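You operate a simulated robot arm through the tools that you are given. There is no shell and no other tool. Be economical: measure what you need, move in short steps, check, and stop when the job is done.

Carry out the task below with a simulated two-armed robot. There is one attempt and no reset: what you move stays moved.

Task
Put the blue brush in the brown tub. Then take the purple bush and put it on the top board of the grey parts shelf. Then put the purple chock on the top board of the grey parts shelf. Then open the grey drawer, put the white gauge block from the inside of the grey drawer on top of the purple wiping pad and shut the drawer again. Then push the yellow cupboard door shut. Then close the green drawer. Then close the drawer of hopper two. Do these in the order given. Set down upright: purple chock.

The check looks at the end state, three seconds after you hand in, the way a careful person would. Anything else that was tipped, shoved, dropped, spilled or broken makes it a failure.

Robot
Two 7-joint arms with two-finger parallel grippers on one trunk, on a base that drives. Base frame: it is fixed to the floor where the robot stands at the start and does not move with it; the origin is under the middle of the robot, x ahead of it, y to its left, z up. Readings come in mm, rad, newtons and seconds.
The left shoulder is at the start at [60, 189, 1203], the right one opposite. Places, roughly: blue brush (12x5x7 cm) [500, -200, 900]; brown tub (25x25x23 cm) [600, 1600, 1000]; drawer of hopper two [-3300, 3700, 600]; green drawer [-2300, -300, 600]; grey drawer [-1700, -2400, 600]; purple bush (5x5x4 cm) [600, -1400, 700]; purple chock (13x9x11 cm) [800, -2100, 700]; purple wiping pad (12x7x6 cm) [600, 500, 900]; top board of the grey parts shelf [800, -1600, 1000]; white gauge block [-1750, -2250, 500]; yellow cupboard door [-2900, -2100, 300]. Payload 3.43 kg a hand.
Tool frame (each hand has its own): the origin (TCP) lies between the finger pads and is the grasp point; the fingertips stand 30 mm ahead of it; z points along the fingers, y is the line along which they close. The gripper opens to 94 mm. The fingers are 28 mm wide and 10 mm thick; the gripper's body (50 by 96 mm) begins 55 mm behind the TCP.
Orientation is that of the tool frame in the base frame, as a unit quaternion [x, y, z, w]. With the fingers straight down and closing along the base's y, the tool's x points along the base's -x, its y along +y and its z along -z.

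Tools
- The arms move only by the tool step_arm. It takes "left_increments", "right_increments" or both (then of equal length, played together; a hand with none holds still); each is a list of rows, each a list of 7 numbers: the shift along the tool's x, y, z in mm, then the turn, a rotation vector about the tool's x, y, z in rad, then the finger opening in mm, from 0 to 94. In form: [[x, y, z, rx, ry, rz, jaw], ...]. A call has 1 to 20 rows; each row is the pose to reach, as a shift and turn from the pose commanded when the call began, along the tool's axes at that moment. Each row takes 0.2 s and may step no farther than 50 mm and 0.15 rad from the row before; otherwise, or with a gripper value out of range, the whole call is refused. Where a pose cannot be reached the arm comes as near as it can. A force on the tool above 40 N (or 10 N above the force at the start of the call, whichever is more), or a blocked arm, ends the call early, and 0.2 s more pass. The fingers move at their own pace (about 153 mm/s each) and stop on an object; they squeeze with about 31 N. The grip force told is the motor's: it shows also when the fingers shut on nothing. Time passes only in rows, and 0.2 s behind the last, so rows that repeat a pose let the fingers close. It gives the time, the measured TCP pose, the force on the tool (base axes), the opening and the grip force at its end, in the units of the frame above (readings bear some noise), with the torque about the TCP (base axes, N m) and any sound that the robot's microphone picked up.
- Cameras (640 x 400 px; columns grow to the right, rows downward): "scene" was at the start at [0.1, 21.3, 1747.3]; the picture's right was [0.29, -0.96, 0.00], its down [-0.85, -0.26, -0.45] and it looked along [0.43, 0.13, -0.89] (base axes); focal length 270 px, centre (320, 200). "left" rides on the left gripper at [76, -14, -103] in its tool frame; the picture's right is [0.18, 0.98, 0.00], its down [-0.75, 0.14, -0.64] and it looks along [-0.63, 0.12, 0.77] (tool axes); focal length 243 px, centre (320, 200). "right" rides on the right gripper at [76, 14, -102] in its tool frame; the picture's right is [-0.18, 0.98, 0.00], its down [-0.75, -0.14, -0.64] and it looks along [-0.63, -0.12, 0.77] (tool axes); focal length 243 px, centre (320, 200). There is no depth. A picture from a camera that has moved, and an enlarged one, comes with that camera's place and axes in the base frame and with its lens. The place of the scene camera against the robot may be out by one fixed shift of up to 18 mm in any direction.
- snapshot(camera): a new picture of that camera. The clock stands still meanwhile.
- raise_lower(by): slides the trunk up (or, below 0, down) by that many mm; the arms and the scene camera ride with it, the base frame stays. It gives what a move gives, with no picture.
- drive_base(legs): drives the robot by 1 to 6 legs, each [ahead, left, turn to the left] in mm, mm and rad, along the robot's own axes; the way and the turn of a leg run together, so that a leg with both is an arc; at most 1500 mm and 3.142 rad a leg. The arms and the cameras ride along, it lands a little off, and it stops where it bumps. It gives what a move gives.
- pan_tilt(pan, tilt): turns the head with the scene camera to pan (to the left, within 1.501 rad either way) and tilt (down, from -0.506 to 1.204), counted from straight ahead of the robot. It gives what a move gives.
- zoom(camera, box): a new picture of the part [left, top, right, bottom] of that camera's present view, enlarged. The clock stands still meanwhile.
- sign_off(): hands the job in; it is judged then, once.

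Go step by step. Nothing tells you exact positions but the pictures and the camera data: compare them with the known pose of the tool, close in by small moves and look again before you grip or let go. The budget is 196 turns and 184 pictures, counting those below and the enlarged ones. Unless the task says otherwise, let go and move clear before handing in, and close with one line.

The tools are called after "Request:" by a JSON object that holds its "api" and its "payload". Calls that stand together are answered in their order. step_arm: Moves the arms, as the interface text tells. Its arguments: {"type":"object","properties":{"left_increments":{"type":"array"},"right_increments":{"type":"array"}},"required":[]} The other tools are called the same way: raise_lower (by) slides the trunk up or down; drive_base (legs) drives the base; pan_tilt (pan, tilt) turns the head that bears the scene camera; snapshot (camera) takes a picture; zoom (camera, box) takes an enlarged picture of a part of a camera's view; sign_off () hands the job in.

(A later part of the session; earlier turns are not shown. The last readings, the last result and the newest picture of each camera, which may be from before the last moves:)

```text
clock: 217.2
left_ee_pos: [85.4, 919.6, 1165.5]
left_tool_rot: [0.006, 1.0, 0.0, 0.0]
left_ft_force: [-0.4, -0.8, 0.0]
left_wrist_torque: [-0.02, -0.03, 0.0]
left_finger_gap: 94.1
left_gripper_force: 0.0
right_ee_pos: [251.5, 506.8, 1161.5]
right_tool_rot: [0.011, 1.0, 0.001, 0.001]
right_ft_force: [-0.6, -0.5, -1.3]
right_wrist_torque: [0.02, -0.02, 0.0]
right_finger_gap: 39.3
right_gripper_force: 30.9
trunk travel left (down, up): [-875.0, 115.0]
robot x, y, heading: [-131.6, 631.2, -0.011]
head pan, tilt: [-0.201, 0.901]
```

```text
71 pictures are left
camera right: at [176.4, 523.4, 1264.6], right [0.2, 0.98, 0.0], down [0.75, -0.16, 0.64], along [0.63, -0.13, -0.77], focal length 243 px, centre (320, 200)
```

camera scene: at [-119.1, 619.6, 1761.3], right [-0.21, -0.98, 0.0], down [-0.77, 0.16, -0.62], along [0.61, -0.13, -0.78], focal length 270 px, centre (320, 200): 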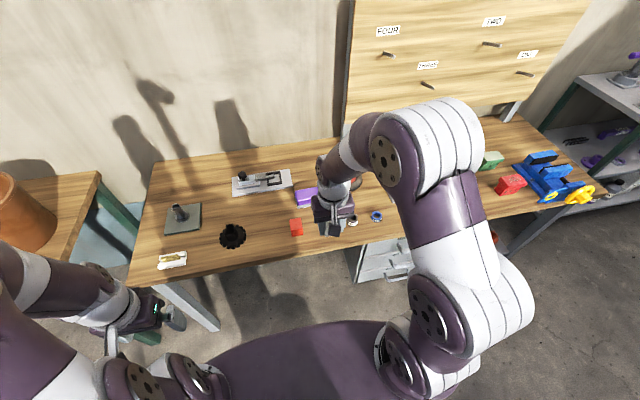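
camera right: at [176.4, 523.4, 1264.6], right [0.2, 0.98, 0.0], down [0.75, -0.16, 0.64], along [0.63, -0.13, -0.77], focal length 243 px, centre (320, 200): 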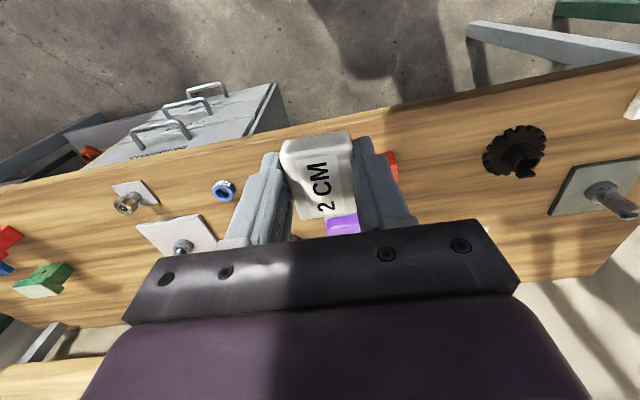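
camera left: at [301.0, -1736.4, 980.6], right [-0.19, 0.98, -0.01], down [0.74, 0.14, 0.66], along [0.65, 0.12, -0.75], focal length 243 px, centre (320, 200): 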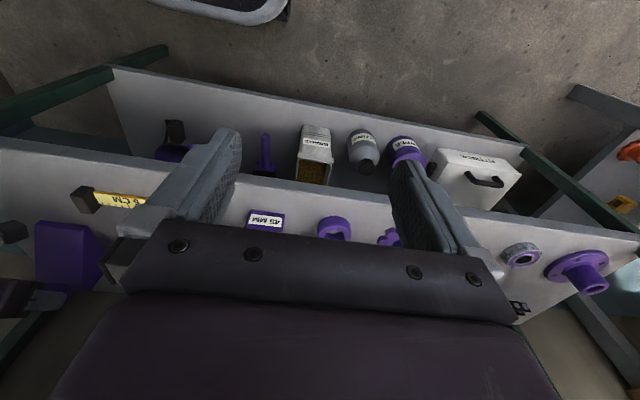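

The purple pad is near [585, 505]. I'll drive ahead 200 mm and look again from above it.

Request:
{"api": "drive_base", "payload": {"legs": [[205, 0, 0.01]]}}

Request:
{"api": "snapshot", "payload": {"camera": "right"}}

Request:
{"api": "zoom", "payload": {"camera": "scene", "box": [220, 140, 420, 265]}}

```text
clock: 218.9
left_ee_pos: [290.9, 920.2, 1165.6]
left_tool_rot: [0.002, 1.0, 0.0, 0.0]
left_ft_force: [-0.1, -0.3, 0.6]
left_wrist_torque: [0.02, -0.03, 0.02]
left_finger_gap: 94.2
left_gripper_force: 0.1
right_ee_pos: [459.1, 509.8, 1162.2]
right_tool_rot: [0.006, 1.0, 0.0, 0.001]
right_ft_force: [0.1, -0.4, -0.6]
right_wrist_torque: [0.0, -0.03, 0.01]
right_finger_gap: 38.8
right_gripper_force: 30.9
trunk travel left (down, up): [-875.0, 115.0]
robot x, y, heading: [72.9, 630.3, -0.001]
head pan, tilt: [-0.201, 0.901]
```

```text
70 pictures are left
camera right: at [384.3, 524.6, 1265.1], right [0.2, 0.98, 0.0], down [0.75, -0.15, 0.64], along [0.63, -0.12, -0.76], focal length 243 px, centre (320, 200)
```

right: 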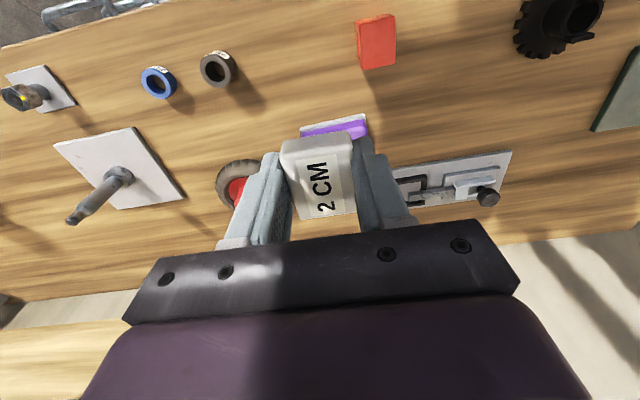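

```text
3.20 times, centred on (320, 202) of scene
camera zoom: at [87.2, 617.8, 1761.2], right [-0.2, -0.98, 0.0], down [-0.77, 0.16, -0.62], along [0.61, -0.13, -0.78], focal length 863 px, centre (320, 192)
```

zoom: 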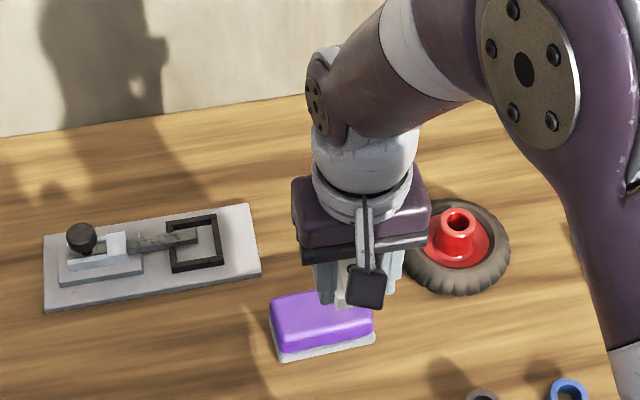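

Pad centre ≈ [580, 514], top z ≈ 905. Moving over it to z ≈ 990 and checking.

Request:
{"api": "step_arm", "payload": {"right_increments": [[-24, 1, 34, 0, 0, 0, 25], [-48, 2, 68, 0, 0, 0, 25], [-72, 3, 102, 0, 0, 0, 25], [-96, 4, 136, 0, 0, 0, 25], [-118, 4, 172, 0, 0, 0, 25]]}}

Request:
{"api": "snapshot", "payload": {"camera": "right"}}

Request:
{"api": "zoom", "payload": {"camera": "scene", "box": [220, 140, 420, 265]}}

```text
clock: 220.1
left_ee_pos: [293.3, 919.8, 1167.2]
left_tool_rot: [0.001, 1.0, 0.0, 0.0]
left_ft_force: [0.6, 0.2, 0.9]
left_wrist_torque: [-0.04, 0.02, -0.01]
left_finger_gap: 94.2
left_gripper_force: 0.0
right_ee_pos: [580.8, 511.5, 989.3]
right_tool_rot: [0.006, 1.0, 0.002, 0.001]
right_ft_force: [-0.4, -0.3, -1.6]
right_wrist_torque: [0.02, -0.01, -0.03]
right_finger_gap: 39.5
right_gripper_force: 30.7
trunk travel left (down, up): [-875.0, 115.0]
robot x, y, heading: [80.4, 628.9, 0.0]
head pan, tilt: [-0.201, 0.901]
```

```text
68 pictures are left
camera right: at [506.2, 526.8, 1092.8], right [0.2, 0.98, 0.0], down [0.75, -0.15, 0.64], along [0.63, -0.12, -0.77], focal length 243 px, centre (320, 200)
```

right: 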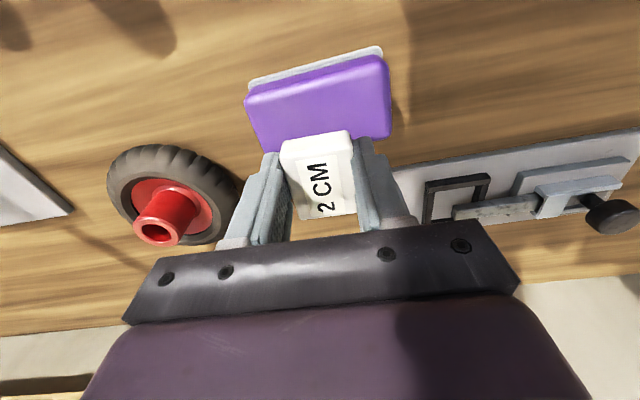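

```text
3.20 times, centred on (320, 202) of scene
camera zoom: at [91.9, 617.5, 1761.2], right [-0.2, -0.98, 0.0], down [-0.77, 0.16, -0.62], along [0.61, -0.13, -0.78], focal length 863 px, centre (320, 192)
```

zoom: 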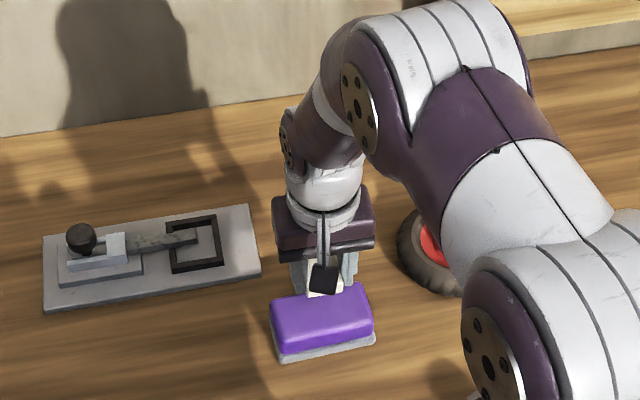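

Good: pad centre ≈ [577, 516]. Small shift and gentle descent.

Request:
{"api": "step_arm", "payload": {"right_increments": [[2, 2, 20, 0, 0, 0, 25], [4, 4, 38, 0, 0, 0, 25]]}}

Request:
{"api": "snapshot", "payload": {"camera": "right"}}

Request:
{"api": "zoom", "payload": {"camera": "scene", "box": [270, 180, 370, 265]}}

```text
clock: 220.7
left_ee_pos: [292.4, 919.5, 1166.9]
left_tool_rot: [0.002, 1.0, 0.001, -0.001]
left_ft_force: [-0.2, -0.4, 0.4]
left_wrist_torque: [0.0, 0.0, 0.0]
left_finger_gap: 94.2
left_gripper_force: 0.1
right_ee_pos: [576.1, 516.9, 951.5]
right_tool_rot: [0.005, 1.0, 0.001, 0.001]
right_ft_force: [0.2, 0.4, -1.3]
right_wrist_torque: [0.04, 0.01, 0.0]
right_finger_gap: 39.1
right_gripper_force: 31.2
trunk travel left (down, up): [-875.0, 115.0]
robot x, y, heading: [76.2, 632.7, 0.001]
head pan, tilt: [-0.201, 0.901]
```

```text
66 pictures are left
camera right: at [502.3, 531.2, 1054.4], right [0.2, 0.98, 0.0], down [0.75, -0.15, 0.64], along [0.63, -0.12, -0.77], focal length 243 px, centre (320, 200)
```

right: 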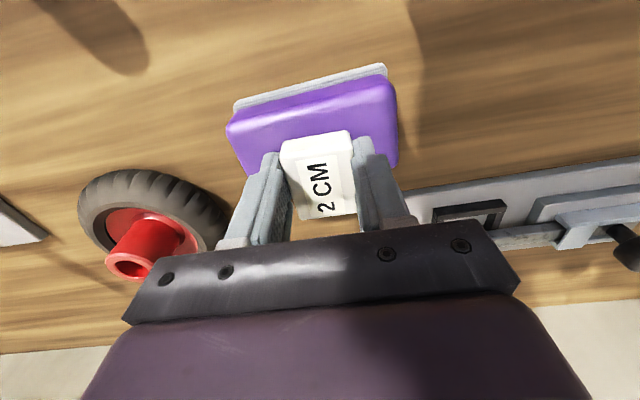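

```text
4.71 times, centred on (320, 222) of scene
camera zoom: at [91.0, 617.7, 1761.2], right [-0.2, -0.98, 0.0], down [-0.77, 0.16, -0.62], along [0.61, -0.13, -0.78], focal length 1269 px, centre (320, 94)
```

zoom: 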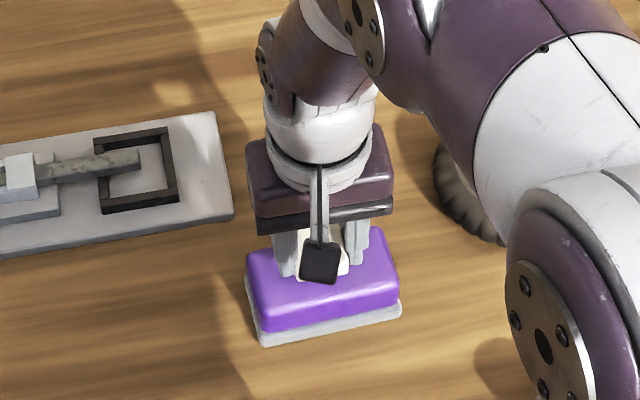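

Well placed. Descend to contact.

Request:
{"api": "step_arm", "payload": {"right_increments": [[-2, 0, 4, 0, 0, 0, 25], [-2, 0, 8, 0, 0, 0, 25], [-2, 0, 12, 0, 0, 0, 25]]}}

```text
clock: 221.5
left_ee_pos: [291.2, 920.0, 1165.8]
left_tool_rot: [0.002, 1.0, 0.0, 0.0]
left_ft_force: [0.2, -0.1, -0.1]
left_wrist_torque: [0.0, 0.03, 0.01]
left_finger_gap: 93.8
left_gripper_force: 0.0
right_ee_pos: [577.4, 515.6, 940.8]
right_tool_rot: [0.006, 1.0, 0.001, 0.003]
right_ft_force: [1.1, -0.9, 1.0]
right_wrist_torque: [-0.06, 0.01, 0.02]
right_finger_gap: 39.3
right_gripper_force: 31.2
trunk travel left (down, up): [-875.0, 115.0]
robot x, y, heading: [71.8, 630.3, 0.003]
head pan, tilt: [-0.201, 0.901]
```

Request:
{"api": "step_arm", "payload": {"right_increments": [[0, 0, 2, 0, 0, 0, 25], [0, 0, 3, 0, 0, 0, 25]]}}

Request:
{"api": "snapshot", "payload": {"camera": "right"}}

```text
clock: 222.1
left_ee_pos: [289.4, 920.5, 1166.6]
left_tool_rot: [0.001, 1.0, 0.0, 0.001]
left_ft_force: [0.2, -0.3, -0.1]
left_wrist_torque: [0.02, 0.04, 0.02]
left_finger_gap: 94.0
left_gripper_force: 0.1
right_ee_pos: [577.5, 516.9, 940.1]
right_tool_rot: [0.006, 1.0, 0.001, 0.005]
right_ft_force: [2.7, -6.2, 29.0]
right_wrist_torque: [-0.51, 0.21, 0.02]
right_finger_gap: 39.4
right_gripper_force: 31.2
trunk travel left (down, up): [-875.0, 115.0]
robot x, y, heading: [77.0, 633.4, 0.002]
head pan, tilt: [-0.201, 0.901]
```

```text
64 pictures are left
camera right: at [502.1, 531.6, 1042.8], right [0.2, 0.98, 0.0], down [0.75, -0.15, 0.65], along [0.64, -0.12, -0.76], focal length 243 px, centre (320, 200)
```

right: 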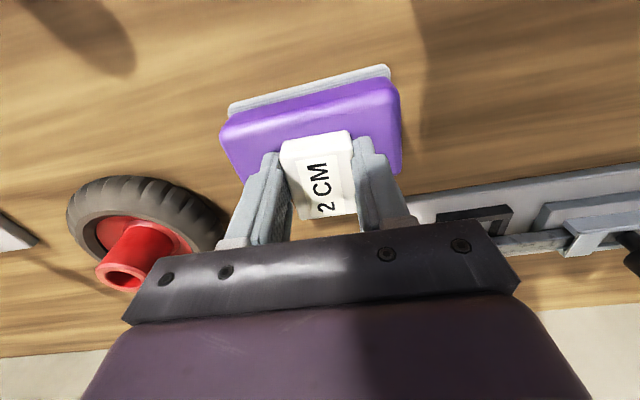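

Contact. Ease off 2 mm, open, and lift straight up.

Request:
{"api": "step_arm", "payload": {"right_increments": [[0, 0, -3, 0, 0, 0, 25], [0, 0, -3, 0, 0, 0, 45], [0, 0, -3, 0, 0, 0, 58], [0, 0, -3, 0, 0, 0, 58]]}}

Request:
{"api": "step_arm", "payload": {"right_increments": [[0, 0, -20, 0, 0, 0, 60], [0, 0, -60, 0, 0, 0, 60], [0, 0, -105, 0, 0, 0, 60], [30, 0, -140, 0, 0, 0, 60], [60, 0, -175, 0, 0, 0, 60], [100, 0, -200, 0, 0, 0, 60]]}}

Request:
{"api": "snapshot", "payload": {"camera": "right"}}

Request:
{"api": "zoom", "payload": {"camera": "scene", "box": [220, 140, 420, 265]}}

```text
clock: 223.1
left_ee_pos: [290.7, 921.8, 1165.3]
left_tool_rot: [0.001, 1.0, -0.001, -0.001]
left_ft_force: [-0.2, -0.6, 0.8]
left_wrist_torque: [0.04, 0.0, 0.01]
left_finger_gap: 93.9
left_gripper_force: 0.1
right_ee_pos: [575.4, 516.6, 940.2]
right_tool_rot: [0.005, 1.0, 0.0, 0.0]
right_ft_force: [0.8, 5.5, 12.1]
right_wrist_torque: [-0.02, 0.06, 0.0]
right_finger_gap: 55.1
right_gripper_force: 0.1
trunk travel left (down, up): [-875.0, 115.0]
robot x, y, heading: [74.1, 627.5, 0.001]
head pan, tilt: [-0.201, 0.901]
```

```text
clock: 224.5
left_ee_pos: [289.2, 920.0, 1167.2]
left_tool_rot: [0.001, 1.0, 0.0, 0.001]
left_ft_force: [-1.1, -0.2, 0.2]
left_wrist_torque: [0.04, -0.02, 0.02]
left_finger_gap: 94.0
left_gripper_force: 0.0
right_ee_pos: [474.3, 518.3, 1144.0]
right_tool_rot: [0.005, 1.0, 0.001, 0.002]
right_ft_force: [0.2, -0.4, 1.2]
right_wrist_torque: [-0.02, -0.04, -0.01]
right_finger_gap: 60.2
right_gripper_force: 0.2
trunk travel left (down, up): [-875.0, 115.0]
robot x, y, heading: [75.6, 630.4, 0.002]
head pan, tilt: [-0.201, 0.901]
```

```text
63 pictures are left
camera right: at [399.3, 533.8, 1244.9], right [0.2, 0.98, 0.0], down [0.75, -0.15, 0.64], along [0.63, -0.12, -0.76], focal length 243 px, centre (320, 200)
```

right: 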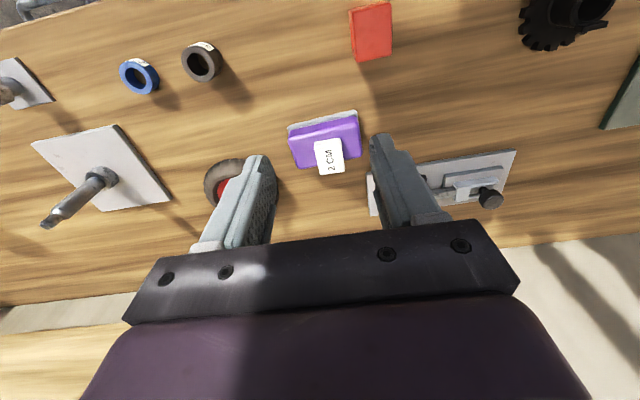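

```text
3.20 times, centred on (320, 202) of scene
camera zoom: at [86.9, 617.6, 1761.2], right [-0.2, -0.98, 0.0], down [-0.77, 0.16, -0.62], along [0.61, -0.13, -0.78], focal length 863 px, centre (320, 192)
```

zoom: 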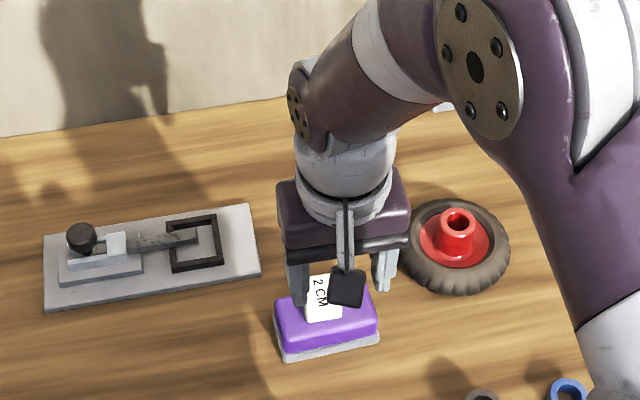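

The block is on the pad; let me check how well it is supported.

Request:
{"api": "zoom", "payload": {"camera": "right", "box": [260, 90, 400, 200]}}

Request:
{"api": "drive_base", "payload": {"legs": [[-200, 0, 0]]}}

Request:
{"api": "zoom", "payload": {"camera": "scene", "box": [260, 130, 380, 210]}}

```text
3.64 times, centred on (330, 145) of right
camera zoom: at [399.3, 533.8, 1244.9], right [0.2, 0.98, 0.0], down [0.75, -0.15, 0.64], along [0.63, -0.12, -0.76], focal length 882 px, centre (284, 400)
```

zoom: 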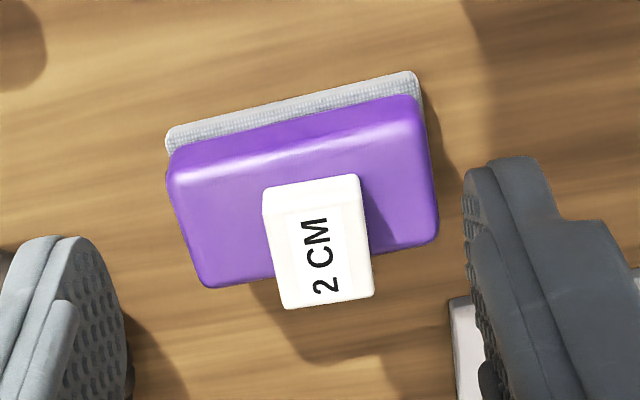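

```text
clock: 226.1
left_ee_pos: [93.3, 920.9, 1165.8]
left_tool_rot: [0.001, 1.0, 0.0, -0.001]
left_ft_force: [-0.1, -0.2, 0.0]
left_wrist_torque: [-0.05, 0.01, 0.02]
left_finger_gap: 94.1
left_gripper_force: 0.1
right_ee_pos: [278.2, 518.8, 1140.4]
right_tool_rot: [0.006, 1.0, 0.0, 0.0]
right_ft_force: [-0.3, 0.2, -0.5]
right_wrist_torque: [0.03, 0.01, 0.02]
right_finger_gap: 59.9
right_gripper_force: 0.0
trunk travel left (down, up): [-875.0, 115.0]
robot x, y, heading: [-126.4, 628.5, -0.006]
head pan, tilt: [-0.201, 0.901]
```

```text
5.00 times, centred on (320, 170) of scene
camera zoom: at [-107.5, 618.5, 1761.2], right [-0.2, -0.98, 0.0], down [-0.77, 0.16, -0.62], along [0.61, -0.13, -0.78], focal length 1348 px, centre (320, 350)
```

zoom: 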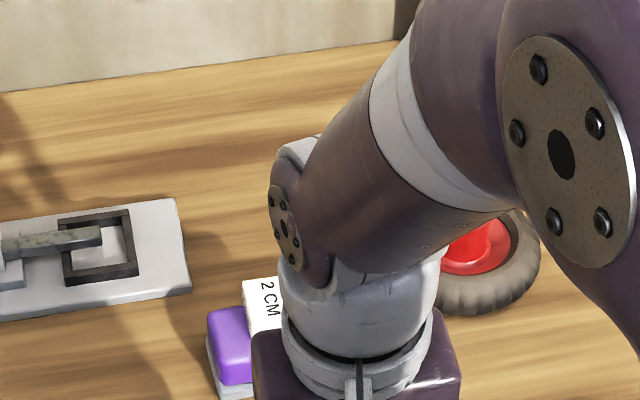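

The block rests fully on the pad (both about x 552–607). Now back to the grey drawer to shut it.

Request:
{"api": "drive_base", "payload": {"legs": [[0, -1000, 0], [0, -1000, 0], [-1465, 0, 0], [0, 0, -1.565]]}}

Request:
{"api": "raise_lower", "payload": {"by": -350}}

Request:
{"api": "pan_tilt", "payload": {"pan": -0.1, "tilt": 0.7}}

Request:
{"api": "snapshot", "payload": {"camera": "scene"}}

Request:
{"api": "snapshot", "payload": {"camera": "right"}}

```text
clock: 246.6
left_ee_pos: [-1286.0, -1575.2, 1165.6]
left_tool_rot: [0.715, 0.699, 0.0, 0.0]
left_ft_force: [0.0, -0.5, -0.3]
left_wrist_torque: [0.01, -0.02, -0.01]
left_finger_gap: 93.9
left_gripper_force: 0.0
right_ee_pos: [-1692.2, -1751.2, 1141.5]
right_tool_rot: [0.718, 0.696, -0.001, 0.002]
right_ft_force: [0.4, 1.0, 1.1]
right_wrist_torque: [0.02, 0.0, 0.0]
right_finger_gap: 59.8
right_gripper_force: 0.0
trunk travel left (down, up): [-875.0, 115.0]
robot x, y, heading: [-1571.6, -1353.6, -1.593]
head pan, tilt: [-0.201, 0.901]
```

```text
clock: 250.0
left_ee_pos: [-1287.4, -1576.2, 816.0]
left_tool_rot: [0.715, 0.699, 0.001, 0.0]
left_ft_force: [0.2, 0.5, -0.3]
left_wrist_torque: [-0.01, -0.01, 0.0]
left_finger_gap: 94.1
left_gripper_force: 0.0
right_ee_pos: [-1691.8, -1750.6, 791.3]
right_tool_rot: [0.718, 0.696, -0.001, 0.002]
right_ft_force: [0.2, 0.0, -0.1]
right_wrist_torque: [0.01, 0.0, 0.01]
right_finger_gap: 59.9
right_gripper_force: 0.0
trunk travel left (down, up): [-525.0, 465.0]
robot x, y, heading: [-1576.1, -1357.3, -1.598]
head pan, tilt: [-0.201, 0.901]
```

```text
clock: 250.8
left_ee_pos: [-1285.4, -1575.1, 815.6]
left_tool_rot: [0.715, 0.699, 0.0, 0.0]
left_ft_force: [-0.6, -0.6, 0.0]
left_wrist_torque: [-0.01, 0.05, -0.01]
left_finger_gap: 93.9
left_gripper_force: 0.0
right_ee_pos: [-1692.7, -1750.3, 792.7]
right_tool_rot: [0.718, 0.696, -0.001, 0.002]
right_ft_force: [-0.1, -0.9, -0.1]
right_wrist_torque: [-0.03, -0.02, 0.02]
right_finger_gap: 60.0
right_gripper_force: 0.2
trunk travel left (down, up): [-525.0, 465.0]
robot x, y, heading: [-1568.1, -1351.3, -1.595]
head pan, tilt: [-0.099, 0.7]
```

```text
59 pictures are left
camera scene: at [-1581.8, -1374.8, 1427.3], right [-0.99, 0.12, 0.0], down [0.08, 0.64, -0.76], along [-0.09, -0.76, -0.64], focal length 270 px, centre (320, 200)
```

scene: 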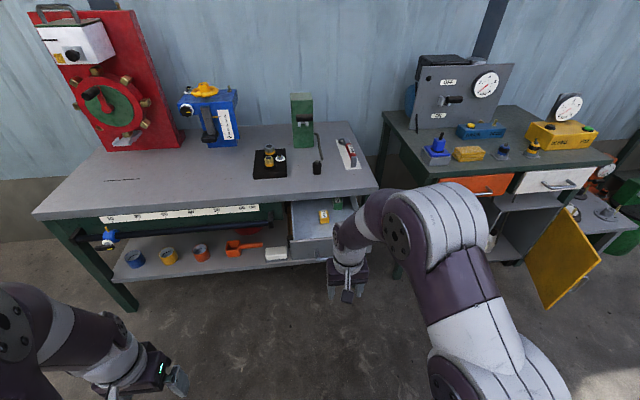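

```text
58 pictures are left
camera right: at [-1673.8, -1674.9, 894.2], right [0.98, -0.22, 0.0], down [-0.17, -0.75, 0.64], along [-0.14, -0.63, -0.77], focal length 243 px, centre (320, 200)
```

right: 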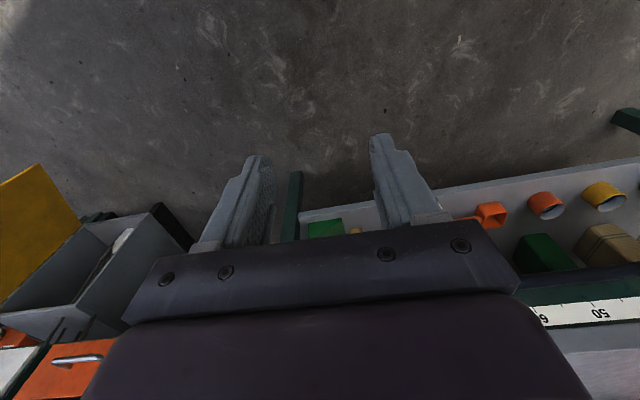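

I'll straighten, lower the closed hand to handle height, and approach.

Request:
{"api": "drive_base", "payload": {"legs": [[0, -20, 0.024]]}}

Request:
{"api": "step_arm", "payload": {"right_increments": [[-10, 0, 45, 0, 0, 0, 20], [-20, 0, 90, 0, 0, 0, 0], [-30, 0, 135, 0, 0, 0, 0], [-40, 0, 143, 0, 0, 0, 0]]}}

Request:
{"api": "drive_base", "payload": {"legs": [[110, 0, 0]]}}

Request:
{"api": "snapshot", "payload": {"camera": "right"}}

Request:
{"api": "snapshot", "payload": {"camera": "scene"}}

```text
clock: 251.6
left_ee_pos: [-1300.3, -1568.5, 815.9]
left_tool_rot: [0.707, 0.707, 0.001, 0.001]
left_ft_force: [-0.5, 0.2, -0.6]
left_wrist_torque: [0.02, 0.0, 0.02]
left_finger_gap: 93.8
left_gripper_force: 0.0
right_ee_pos: [-1703.1, -1753.0, 790.3]
right_tool_rot: [0.71, 0.704, 0.0, 0.003]
right_ft_force: [0.2, -0.1, 0.5]
right_wrist_torque: [0.0, -0.02, 0.03]
right_finger_gap: 59.8
right_gripper_force: 0.0
trunk travel left (down, up): [-525.0, 465.0]
robot x, y, heading: [-1593.1, -1353.8, -1.571]
head pan, tilt: [-0.099, 0.7]
```

```text
clock: 252.6
left_ee_pos: [-1302.2, -1567.2, 815.8]
left_tool_rot: [0.707, 0.707, 0.0, 0.0]
left_ft_force: [-0.7, 0.4, 0.7]
left_wrist_torque: [0.02, -0.01, -0.02]
left_finger_gap: 93.8
left_gripper_force: 0.1
right_ee_pos: [-1704.4, -1793.7, 648.9]
right_tool_rot: [0.71, 0.704, -0.001, 0.001]
right_ft_force: [0.1, 0.4, 0.4]
right_wrist_torque: [-0.01, 0.02, -0.01]
right_finger_gap: 0.0
right_gripper_force: 31.3
trunk travel left (down, up): [-525.0, 465.0]
robot x, y, heading: [-1591.1, -1354.6, -1.569]
head pan, tilt: [-0.099, 0.7]
```

```text
clock: 253.8
left_ee_pos: [-1301.1, -1678.2, 816.3]
left_tool_rot: [0.707, 0.708, 0.0, -0.001]
left_ft_force: [0.2, -0.3, 0.0]
left_wrist_torque: [-0.01, 0.01, -0.02]
left_finger_gap: 94.1
left_gripper_force: 0.0
right_ee_pos: [-1703.7, -1903.3, 649.1]
right_tool_rot: [0.71, 0.704, 0.0, 0.002]
right_ft_force: [-0.4, -0.3, -0.3]
right_wrist_torque: [0.0, 0.03, -0.01]
right_finger_gap: 0.0
right_gripper_force: 31.5
trunk travel left (down, up): [-525.0, 465.0]
robot x, y, heading: [-1589.1, -1459.0, -1.573]
head pan, tilt: [-0.099, 0.7]
```

```text
57 pictures are left
camera right: at [-1687.4, -1827.3, 750.9], right [0.98, -0.19, 0.0], down [-0.15, -0.75, 0.64], along [-0.12, -0.63, -0.77], focal length 243 px, centre (320, 200)
```

right: 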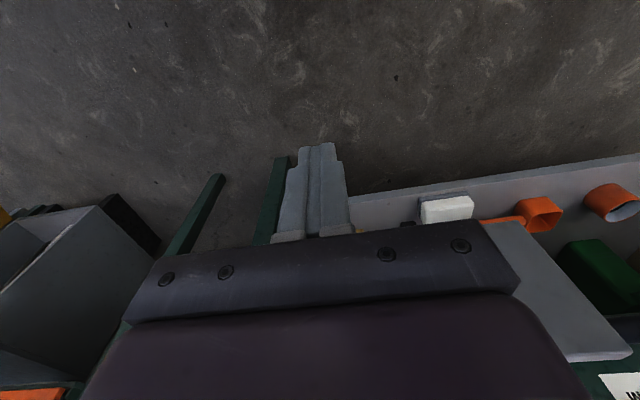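

```text
56 pictures are left
camera scene: at [-1601.0, -1485.1, 1427.3], right [-1.0, 0.1, 0.0], down [0.06, 0.64, -0.76], along [-0.08, -0.76, -0.65], focal length 270 px, centre (320, 200)
```

scene: 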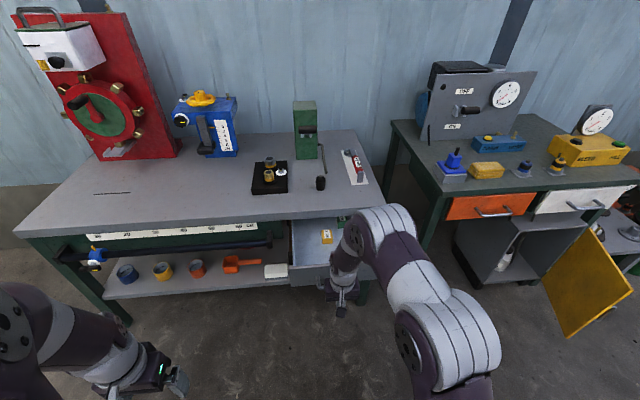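

Push the drawer in with the base, most of the way.

Request:
{"api": "drive_base", "payload": {"legs": [[215, 0, 0]]}}

Request:
{"api": "step_arm", "payload": {"right_increments": [[-8, 0, 0, 0, 0, 0, 0], [-16, 0, 0, 0, 0, 0, 0], [-24, 0, 0, 0, 0, 0, 0], [-32, 0, 0, 0, 0, 0, 0], [-40, 0, 0, 0, 0, 0, 0], [-46, 0, 0, 0, 0, 0, 0]]}}

Request:
{"api": "snapshot", "payload": {"camera": "scene"}}

```text
clock: 255.4
left_ee_pos: [-1300.7, -1891.8, 816.4]
left_tool_rot: [0.707, 0.708, 0.0, -0.001]
left_ft_force: [0.2, -0.1, -0.3]
left_wrist_torque: [0.06, 0.03, -0.02]
left_finger_gap: 94.0
left_gripper_force: 0.0
right_ee_pos: [-1703.5, -2118.2, 648.6]
right_tool_rot: [0.709, 0.705, 0.0, 0.002]
right_ft_force: [0.0, 0.1, -0.1]
right_wrist_torque: [-0.01, -0.01, -0.04]
right_finger_gap: 0.0
right_gripper_force: 31.7
trunk travel left (down, up): [-525.0, 465.0]
robot x, y, heading: [-1592.4, -1676.3, -1.566]
head pan, tilt: [-0.099, 0.7]
```

```text
clock: 256.8
left_ee_pos: [-1301.2, -1889.6, 815.5]
left_tool_rot: [0.707, 0.707, 0.0, 0.0]
left_ft_force: [-0.3, -0.5, -0.3]
left_wrist_torque: [0.01, -0.01, 0.02]
left_finger_gap: 93.7
left_gripper_force: 0.0
right_ee_pos: [-1705.3, -2152.3, 644.8]
right_tool_rot: [0.71, 0.704, 0.007, -0.008]
right_ft_force: [1.2, 17.1, 6.8]
right_wrist_torque: [-0.23, 0.02, 0.14]
right_finger_gap: 0.2
right_gripper_force: 30.8
trunk travel left (down, up): [-525.0, 465.0]
robot x, y, heading: [-1591.9, -1676.2, -1.566]
head pan, tilt: [-0.099, 0.7]
stopped in row 6 (right hand): the force on the tool passed its limit (the readings are from after the stop); the commanded pose is now the measured one
```

```text
55 pictures are left
camera scene: at [-1600.6, -1696.1, 1427.5], right [-1.0, 0.1, 0.0], down [0.06, 0.64, -0.77], along [-0.08, -0.76, -0.64], focal length 270 px, centre (320, 200)
```

scene: 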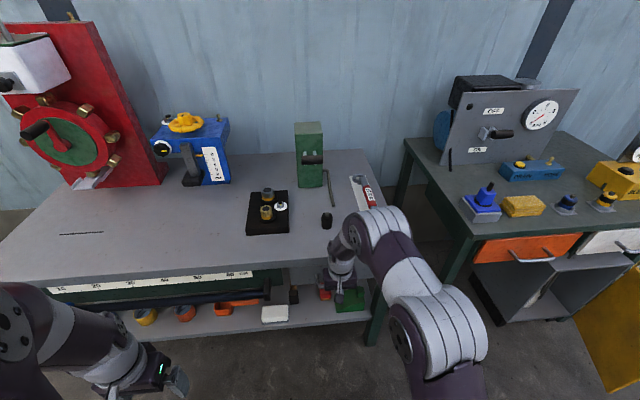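

The drawer stopped where it was when closed (force rise at y -2152). I'll back off, verify, and look at the yellow door.

Request:
{"api": "drive_base", "payload": {"legs": [[-350, 0, 0], [0, -700, 0]]}}

Request:
{"api": "pan_tilt", "payload": {"pan": 0.5, "tilt": 0.6}}

Request:
{"api": "snapshot", "payload": {"camera": "scene"}}

Request:
{"api": "pan_tilt", "payload": {"pan": -0.5, "tilt": 0.75}}

Request:
{"api": "snapshot", "payload": {"camera": "scene"}}

```text
clock: 262.5
left_ee_pos: [-2004.3, -1546.6, 815.0]
left_tool_rot: [0.707, 0.708, 0.0, 0.0]
left_ft_force: [-1.2, -0.5, -0.6]
left_wrist_torque: [0.02, -0.03, -0.01]
left_finger_gap: 93.8
left_gripper_force: 0.1
right_ee_pos: [-2406.7, -1809.8, 645.7]
right_tool_rot: [0.709, 0.705, 0.006, -0.005]
right_ft_force: [-0.8, 1.2, -0.2]
right_wrist_torque: [-0.02, -0.03, 0.0]
right_finger_gap: 0.0
right_gripper_force: 30.9
trunk travel left (down, up): [-525.0, 465.0]
robot x, y, heading: [-2299.2, -1328.6, -1.569]
head pan, tilt: [-0.099, 0.7]
```

```text
clock: 263.5
left_ee_pos: [-2004.6, -1545.5, 815.4]
left_tool_rot: [0.707, 0.708, 0.001, -0.001]
left_ft_force: [-0.4, 0.2, -0.6]
left_wrist_torque: [0.01, 0.03, -0.02]
left_finger_gap: 94.4
left_gripper_force: 0.1
right_ee_pos: [-2406.5, -1810.1, 646.6]
right_tool_rot: [0.708, 0.706, 0.005, -0.004]
right_ft_force: [0.4, 0.3, 0.0]
right_wrist_torque: [-0.01, -0.04, 0.02]
right_finger_gap: 0.0
right_gripper_force: 30.9
trunk travel left (down, up): [-525.0, 465.0]
robot x, y, heading: [-2296.5, -1332.5, -1.572]
head pan, tilt: [0.499, 0.6]
```

```text
54 pictures are left
camera scene: at [-2253.4, -1345.7, 1436.0], right [-0.88, -0.48, 0.0], down [-0.27, 0.5, -0.82], along [0.4, -0.72, -0.57], focal length 270 px, centre (320, 200)
```

scene: 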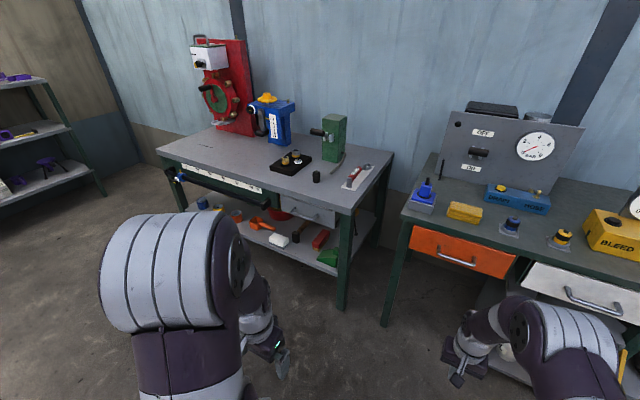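

```text
clock: 264.8
left_ee_pos: [-2002.9, -1544.7, 816.0]
left_tool_rot: [0.707, 0.708, 0.0, 0.0]
left_ft_force: [0.1, -0.3, 1.0]
left_wrist_torque: [0.0, 0.02, 0.0]
left_finger_gap: 94.1
left_gripper_force: 0.1
right_ee_pos: [-2406.4, -1811.1, 645.6]
right_tool_rot: [0.709, 0.705, 0.005, -0.005]
right_ft_force: [0.0, -0.2, -1.0]
right_wrist_torque: [-0.01, 0.0, 0.05]
right_finger_gap: 0.2
right_gripper_force: 30.5
trunk travel left (down, up): [-525.0, 465.0]
robot x, y, heading: [-2293.3, -1327.6, -1.57]
head pan, tilt: [-0.499, 0.75]
```

```text
53 pictures are left
camera scene: at [-2335.2, -1341.0, 1423.1], right [-0.88, 0.48, 0.0], down [0.32, 0.6, -0.73], along [-0.35, -0.64, -0.68], focal length 270 px, centre (320, 200)
```

scene: 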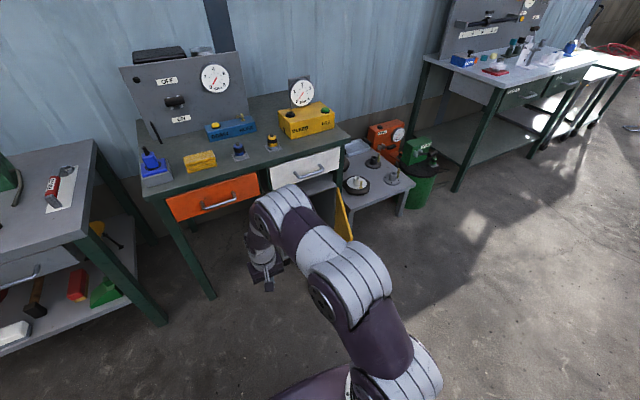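

The grey drawer is flush. For the yellow door I'll shift further right and look.

Request:
{"api": "drive_base", "payload": {"legs": [[0, -750, 0]]}}

Request:
{"api": "pan_tilt", "payload": {"pan": 0.25, "tilt": 0.75}}

Request:
{"api": "snapshot", "payload": {"camera": "scene"}}

Request:
{"api": "snapshot", "payload": {"camera": "right"}}

```text
clock: 268.9
left_ee_pos: [-2761.4, -1547.0, 816.7]
left_tool_rot: [0.709, 0.705, 0.0, 0.0]
left_ft_force: [-1.0, 0.6, -0.3]
left_wrist_torque: [-0.04, -0.02, 0.0]
left_finger_gap: 94.2
left_gripper_force: 0.2
right_ee_pos: [-3166.5, -1809.0, 647.0]
right_tool_rot: [0.711, 0.703, 0.005, -0.005]
right_ft_force: [-0.8, -0.2, -0.9]
right_wrist_torque: [-0.04, 0.01, -0.02]
right_finger_gap: 0.0
right_gripper_force: 31.5
trunk travel left (down, up): [-525.0, 465.0]
robot x, y, heading: [-3054.9, -1331.5, -1.579]
head pan, tilt: [-0.499, 0.75]
```

```text
clock: 269.9
left_ee_pos: [-2762.5, -1546.5, 815.4]
left_tool_rot: [0.709, 0.705, 0.0, 0.001]
left_ft_force: [-0.2, -0.6, 0.1]
left_wrist_torque: [-0.01, -0.06, -0.03]
left_finger_gap: 94.2
left_gripper_force: 0.1
right_ee_pos: [-3165.9, -1808.8, 644.9]
right_tool_rot: [0.712, 0.703, 0.004, -0.005]
right_ft_force: [0.7, -0.4, 0.0]
right_wrist_torque: [-0.02, -0.02, 0.0]
right_finger_gap: 0.1
right_gripper_force: 31.0
trunk travel left (down, up): [-525.0, 465.0]
robot x, y, heading: [-3052.3, -1330.5, -1.574]
head pan, tilt: [0.25, 0.75]
```

```text
52 pictures are left
camera scene: at [-3031.6, -1347.7, 1423.1], right [-0.97, -0.24, 0.0], down [-0.16, 0.66, -0.73], along [0.18, -0.71, -0.68], focal length 270 px, centre (320, 200)
```

scene: 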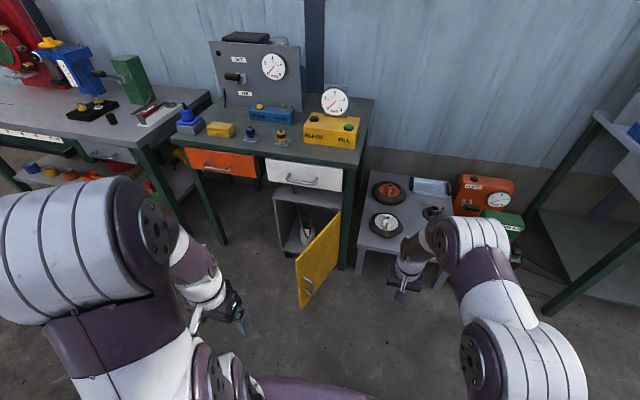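

```text
51 pictures are left
camera right: at [-3149.2, -1734.1, 750.1], right [0.98, -0.2, 0.0], down [-0.15, -0.76, 0.63], along [-0.13, -0.62, -0.78], focal length 243 px, centre (320, 200)
```

right: 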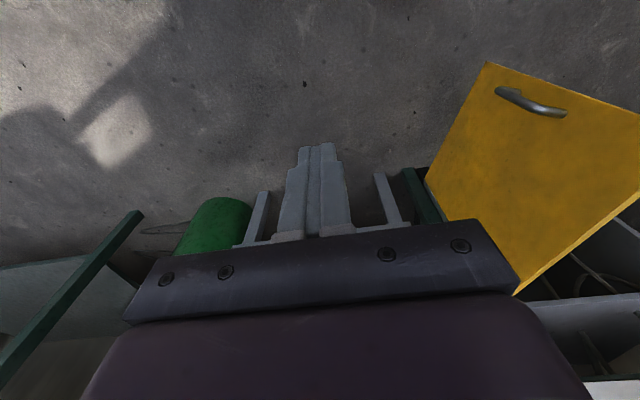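

The door is hinged on its right side and stands open about 70°, free edge near [-2782, -1946]. I'll tilt the right hand forward, lower it to about z 400, and push from the outer side.

Request:
{"api": "step_arm", "payload": {"right_increments": [[-10, 0, 0, 0, -0.14, 0, 0], [-20, 0, 0, 0, -0.28, 0, 0], [-30, 0, 0, 0, -0.42, 0, 0], [-40, 0, 0, 0, -0.56, 0, 0], [-50, 0, 0, 0, -0.7, 0, 0], [-60, 0, 0, 0, -0.84, 0, 0], [-70, 0, 0, 0, -0.95, 0, 0]]}}

Request:
{"api": "raise_lower", "payload": {"by": -250}}

Request:
{"api": "drive_base", "payload": {"legs": [[80, 260, 0]]}}

Request:
{"api": "pan_tilt", "payload": {"pan": 0.0, "tilt": 0.75}}

Request:
{"api": "snapshot", "payload": {"camera": "scene"}}

Request:
{"api": "snapshot", "payload": {"camera": "right"}}

```text
clock: 271.6
left_ee_pos: [-2761.4, -1546.4, 815.3]
left_tool_rot: [0.709, 0.706, 0.001, 0.0]
left_ft_force: [-0.1, 0.1, 0.1]
left_wrist_torque: [-0.03, -0.03, 0.03]
left_finger_gap: 93.9
left_gripper_force: 0.0
right_ee_pos: [-3167.7, -1878.2, 644.8]
right_tool_rot: [0.635, 0.627, -0.322, 0.318]
right_ft_force: [0.7, 0.2, 0.1]
right_wrist_torque: [-0.04, 0.02, 0.01]
right_finger_gap: 0.1
right_gripper_force: 30.8
right hand out of reach, approached as far as the arm can: row 5, 6
trunk travel left (down, up): [-525.0, 465.0]
robot x, y, heading: [-3052.9, -1329.4, -1.575]
head pan, tilt: [0.25, 0.75]
```

```text
clock: 274.1
left_ee_pos: [-2762.7, -1546.4, 565.0]
left_tool_rot: [0.709, 0.705, -0.001, 0.0]
left_ft_force: [-0.4, -0.5, 0.0]
left_wrist_torque: [0.01, 0.04, -0.02]
left_finger_gap: 94.1
left_gripper_force: 0.0
right_ee_pos: [-3168.1, -1879.8, 394.9]
right_tool_rot: [0.635, 0.627, -0.321, 0.316]
right_ft_force: [-0.1, 0.1, 1.4]
right_wrist_torque: [-0.01, -0.04, 0.01]
right_finger_gap: 0.2
right_gripper_force: 30.9
trunk travel left (down, up): [-275.0, 715.0]
robot x, y, heading: [-3054.5, -1331.9, -1.575]
head pan, tilt: [0.25, 0.75]
```

```text
clock: 276.0
left_ee_pos: [-2506.0, -1626.6, 565.9]
left_tool_rot: [0.708, 0.706, 0.001, -0.001]
left_ft_force: [0.4, -0.2, -0.6]
left_wrist_torque: [0.05, 0.0, -0.02]
left_finger_gap: 94.3
left_gripper_force: 0.1
right_ee_pos: [-2912.0, -1960.2, 395.5]
right_tool_rot: [0.634, 0.628, -0.321, 0.317]
right_ft_force: [-0.1, 0.4, -0.1]
right_wrist_torque: [-0.01, 0.02, 0.01]
right_finger_gap: 0.1
right_gripper_force: 31.2
trunk travel left (down, up): [-275.0, 715.0]
robot x, y, heading: [-2794.8, -1411.1, -1.574]
head pan, tilt: [0.25, 0.75]
```

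```text
clock: 276.8
left_ee_pos: [-2506.0, -1627.1, 566.0]
left_tool_rot: [0.708, 0.706, 0.0, -0.001]
left_ft_force: [-0.1, 1.3, 0.9]
left_wrist_torque: [0.03, 0.0, 0.0]
left_finger_gap: 94.1
left_gripper_force: 0.0
right_ee_pos: [-2910.4, -1959.1, 396.1]
right_tool_rot: [0.635, 0.628, -0.321, 0.316]
right_ft_force: [0.1, 0.0, 0.6]
right_wrist_torque: [0.01, 0.0, 0.0]
right_finger_gap: 0.2
right_gripper_force: 31.3
trunk travel left (down, up): [-275.0, 715.0]
robot x, y, heading: [-2797.0, -1413.7, -1.572]
head pan, tilt: [0.0, 0.75]
```

```text
50 pictures are left
camera scene: at [-2795.9, -1431.5, 1173.1], right [-1.0, 0.0, 0.0], down [0.0, 0.68, -0.73], along [0.0, -0.73, -0.68], focal length 270 px, centre (320, 200)
```

scene: 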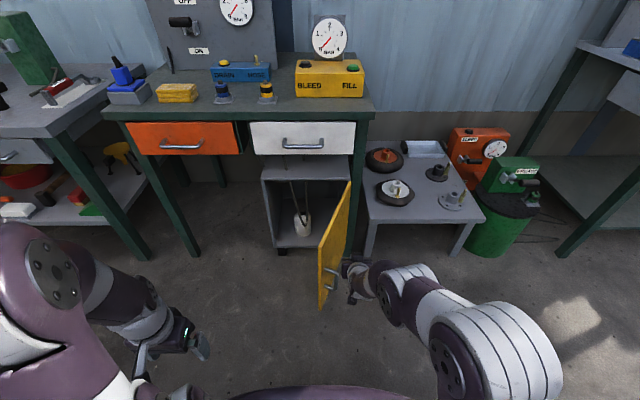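

```text
49 pictures are left
camera right: at [-2893.3, -1832.2, 394.7], right [0.98, -0.12, 0.15], down [-0.14, 0.07, 0.99], along [-0.13, -0.99, 0.05], focal length 243 px, centre (320, 200)
```

right: 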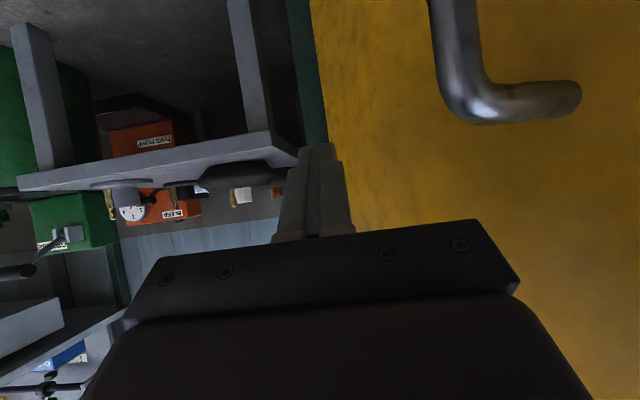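

The closed fingers are right beside the door's outer face. I'll push it with a sequence of small base legs along its arc.

Request:
{"api": "drive_base", "payload": {"legs": [[35, 60, 0], [20, 85, 0], [45, 65, 0]]}}

Request:
{"api": "snapshot", "payload": {"camera": "scene"}}

```text
clock: 279.2
left_ee_pos: [-2295.1, -1728.8, 564.8]
left_tool_rot: [0.708, 0.706, 0.0, -0.001]
left_ft_force: [0.8, -0.3, -0.9]
left_wrist_torque: [-0.01, 0.0, -0.02]
left_finger_gap: 93.9
left_gripper_force: 0.1
right_ee_pos: [-2699.6, -2060.6, 394.8]
right_tool_rot: [0.634, 0.628, -0.321, 0.317]
right_ft_force: [-0.2, -0.6, -0.1]
right_wrist_torque: [0.02, -0.01, -0.01]
right_finger_gap: 0.0
right_gripper_force: 31.1
trunk travel left (down, up): [-275.0, 715.0]
robot x, y, heading: [-2583.9, -1512.9, -1.572]
head pan, tilt: [0.0, 0.75]
```

```text
48 pictures are left
camera scene: at [-2585.6, -1532.5, 1173.1], right [-1.0, 0.0, 0.0], down [0.0, 0.68, -0.73], along [0.0, -0.73, -0.68], focal length 270 px, centre (320, 200)
```

scene: 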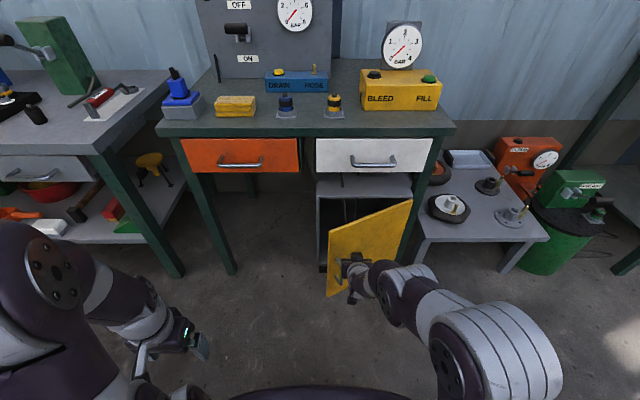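

The door is swinging shut. Continue along the arc.

Request:
{"api": "drive_base", "payload": {"legs": [[65, 35, 0], [55, 20, 0]]}}

Request:
{"api": "snapshot", "payload": {"camera": "scene"}}

Request:
{"api": "snapshot", "payload": {"camera": "right"}}

```text
clock: 280.8
left_ee_pos: [-2241.1, -1848.6, 565.2]
left_tool_rot: [0.708, 0.706, 0.001, 0.0]
left_ft_force: [0.3, 0.7, -0.4]
left_wrist_torque: [-0.03, 0.01, -0.02]
left_finger_gap: 94.1
left_gripper_force: 0.1
right_ee_pos: [-2644.8, -2181.5, 395.5]
right_tool_rot: [0.634, 0.629, -0.32, 0.317]
right_ft_force: [0.1, 0.3, -0.5]
right_wrist_torque: [0.05, 0.0, 0.02]
right_finger_gap: 0.0
right_gripper_force: 31.0
trunk travel left (down, up): [-275.0, 715.0]
robot x, y, heading: [-2528.2, -1632.2, -1.573]
head pan, tilt: [0.0, 0.75]
```

```text
47 pictures are left
camera scene: at [-2530.8, -1653.1, 1173.1], right [-1.0, 0.0, 0.0], down [0.0, 0.68, -0.73], along [0.0, -0.73, -0.68], focal length 270 px, centre (320, 200)
```

scene: 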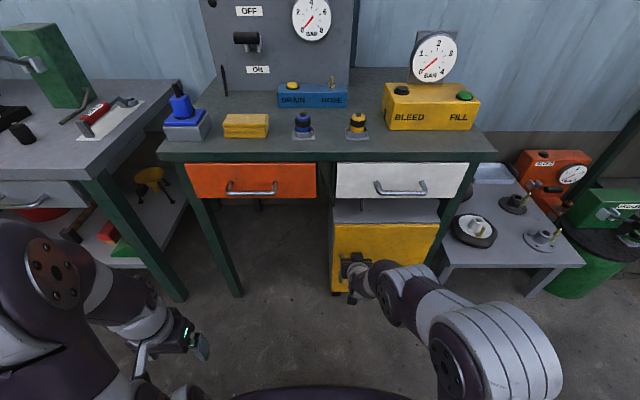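

```text
46 pictures are left
camera right: at [-2627.5, -2053.8, 394.6], right [0.98, -0.12, 0.15], down [-0.14, 0.07, 0.99], along [-0.13, -0.99, 0.05], focal length 243 px, centre (320, 200)
```

right: 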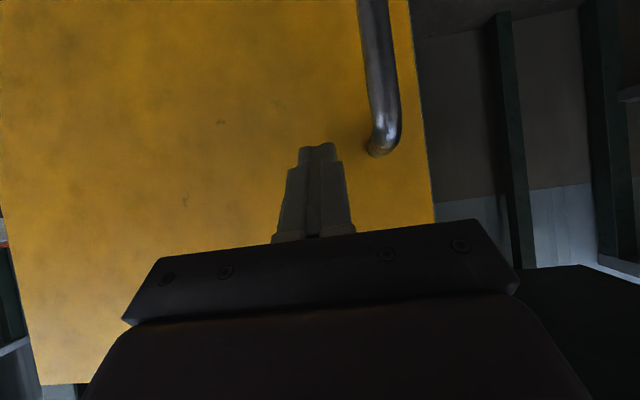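

Nearly closed. Finish with small arm pushes until it meets resistance.

Request:
{"api": "step_arm", "payload": {"right_increments": [[-6, 0, 8, 0, 0, 0, 0], [-12, 0, 16, 0, 0, 0, 0], [-18, 0, 24, 0, 0, 0, 0], [-24, 0, 32, 0, 0, 0, 0], [-30, 0, 40, 0, 0, 0, 0], [-36, 0, 48, 0, 0, 0, 0], [-42, 0, 56, 0, 0, 0, 0]]}}

Request:
{"api": "snapshot", "payload": {"camera": "scene"}}

```text
clock: 281.1
left_ee_pos: [-2239.5, -1847.8, 565.9]
left_tool_rot: [0.708, 0.706, 0.0, 0.0]
left_ft_force: [-0.6, -0.5, 0.7]
left_wrist_torque: [-0.01, -0.01, -0.03]
left_finger_gap: 94.1
left_gripper_force: 0.1
right_ee_pos: [-2645.9, -2184.6, 390.0]
right_tool_rot: [0.635, 0.632, -0.316, 0.313]
right_ft_force: [0.3, 2.1, -1.7]
right_wrist_torque: [-0.17, 0.01, -0.02]
right_finger_gap: 0.0
right_gripper_force: 30.7
trunk travel left (down, up): [-275.0, 715.0]
robot x, y, heading: [-2528.2, -1633.8, -1.576]
head pan, tilt: [0.0, 0.75]
stopped in row 1 (right hand): the force on the tool passed its limit (the readings are from after the stop); the commanded pose is now the measured one
```

```text
45 pictures are left
camera scene: at [-2530.8, -1651.2, 1173.2], right [-1.0, 0.0, 0.0], down [0.0, 0.68, -0.73], along [0.0, -0.73, -0.68], focal length 270 px, centre (320, 200)
```

scene: 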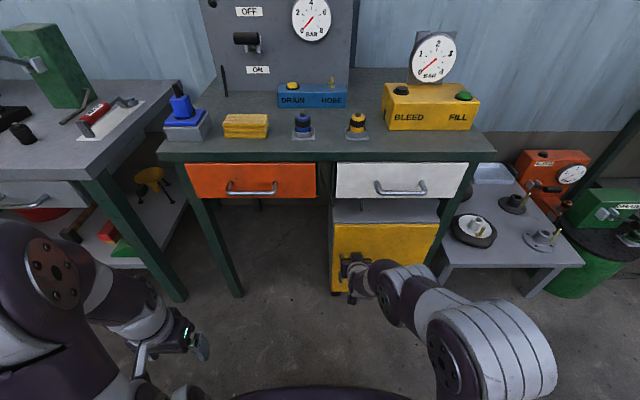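

It hit a firm stop. Backing off to check that the door is flush.

Request:
{"api": "drive_base", "payload": {"legs": [[-250, 0, 0]]}}

Request:
{"api": "zoom", "payload": {"camera": "scene", "box": [240, 100, 440, 240]}}

Request:
{"api": "snapshot", "payload": {"camera": "right"}}

```text
clock: 283.0
left_ee_pos: [-2240.0, -1594.5, 567.6]
left_tool_rot: [0.706, 0.708, 0.001, -0.001]
left_ft_force: [-0.4, -0.4, 1.2]
left_wrist_torque: [0.02, 0.02, 0.0]
left_finger_gap: 94.0
left_gripper_force: 0.0
right_ee_pos: [-2642.4, -1934.5, 391.6]
right_tool_rot: [0.634, 0.632, -0.317, 0.314]
right_ft_force: [0.8, 0.0, 0.8]
right_wrist_torque: [0.0, -0.03, 0.03]
right_finger_gap: 0.2
right_gripper_force: 30.5
trunk travel left (down, up): [-275.0, 715.0]
robot x, y, heading: [-2532.8, -1381.9, -1.568]
head pan, tilt: [0.0, 0.75]
```

```text
2.86 times, centred on (340, 170) of scene
camera zoom: at [-2531.0, -1401.2, 1173.1], right [-1.0, 0.0, 0.0], down [0.0, 0.68, -0.73], along [0.0, -0.73, -0.68], focal length 770 px, centre (263, 286)
```

zoom: 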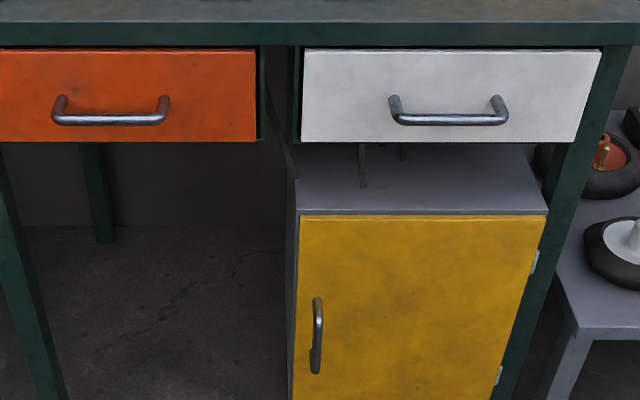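

```text
43 pictures are left
camera right: at [-2626.3, -1806.4, 392.1], right [0.98, -0.11, 0.14], down [-0.14, 0.06, 0.99], along [-0.12, -0.99, 0.04], focal length 243 px, centre (320, 200)
```

right: 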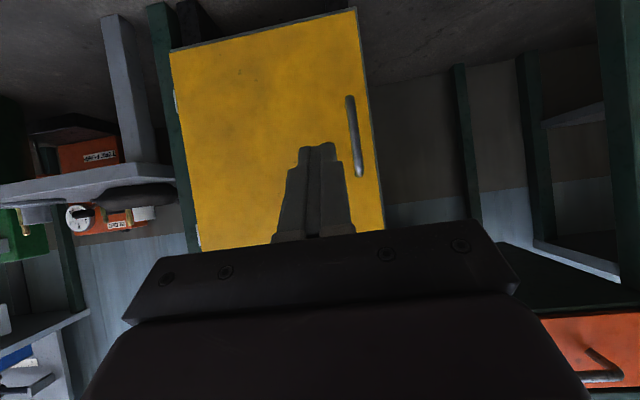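

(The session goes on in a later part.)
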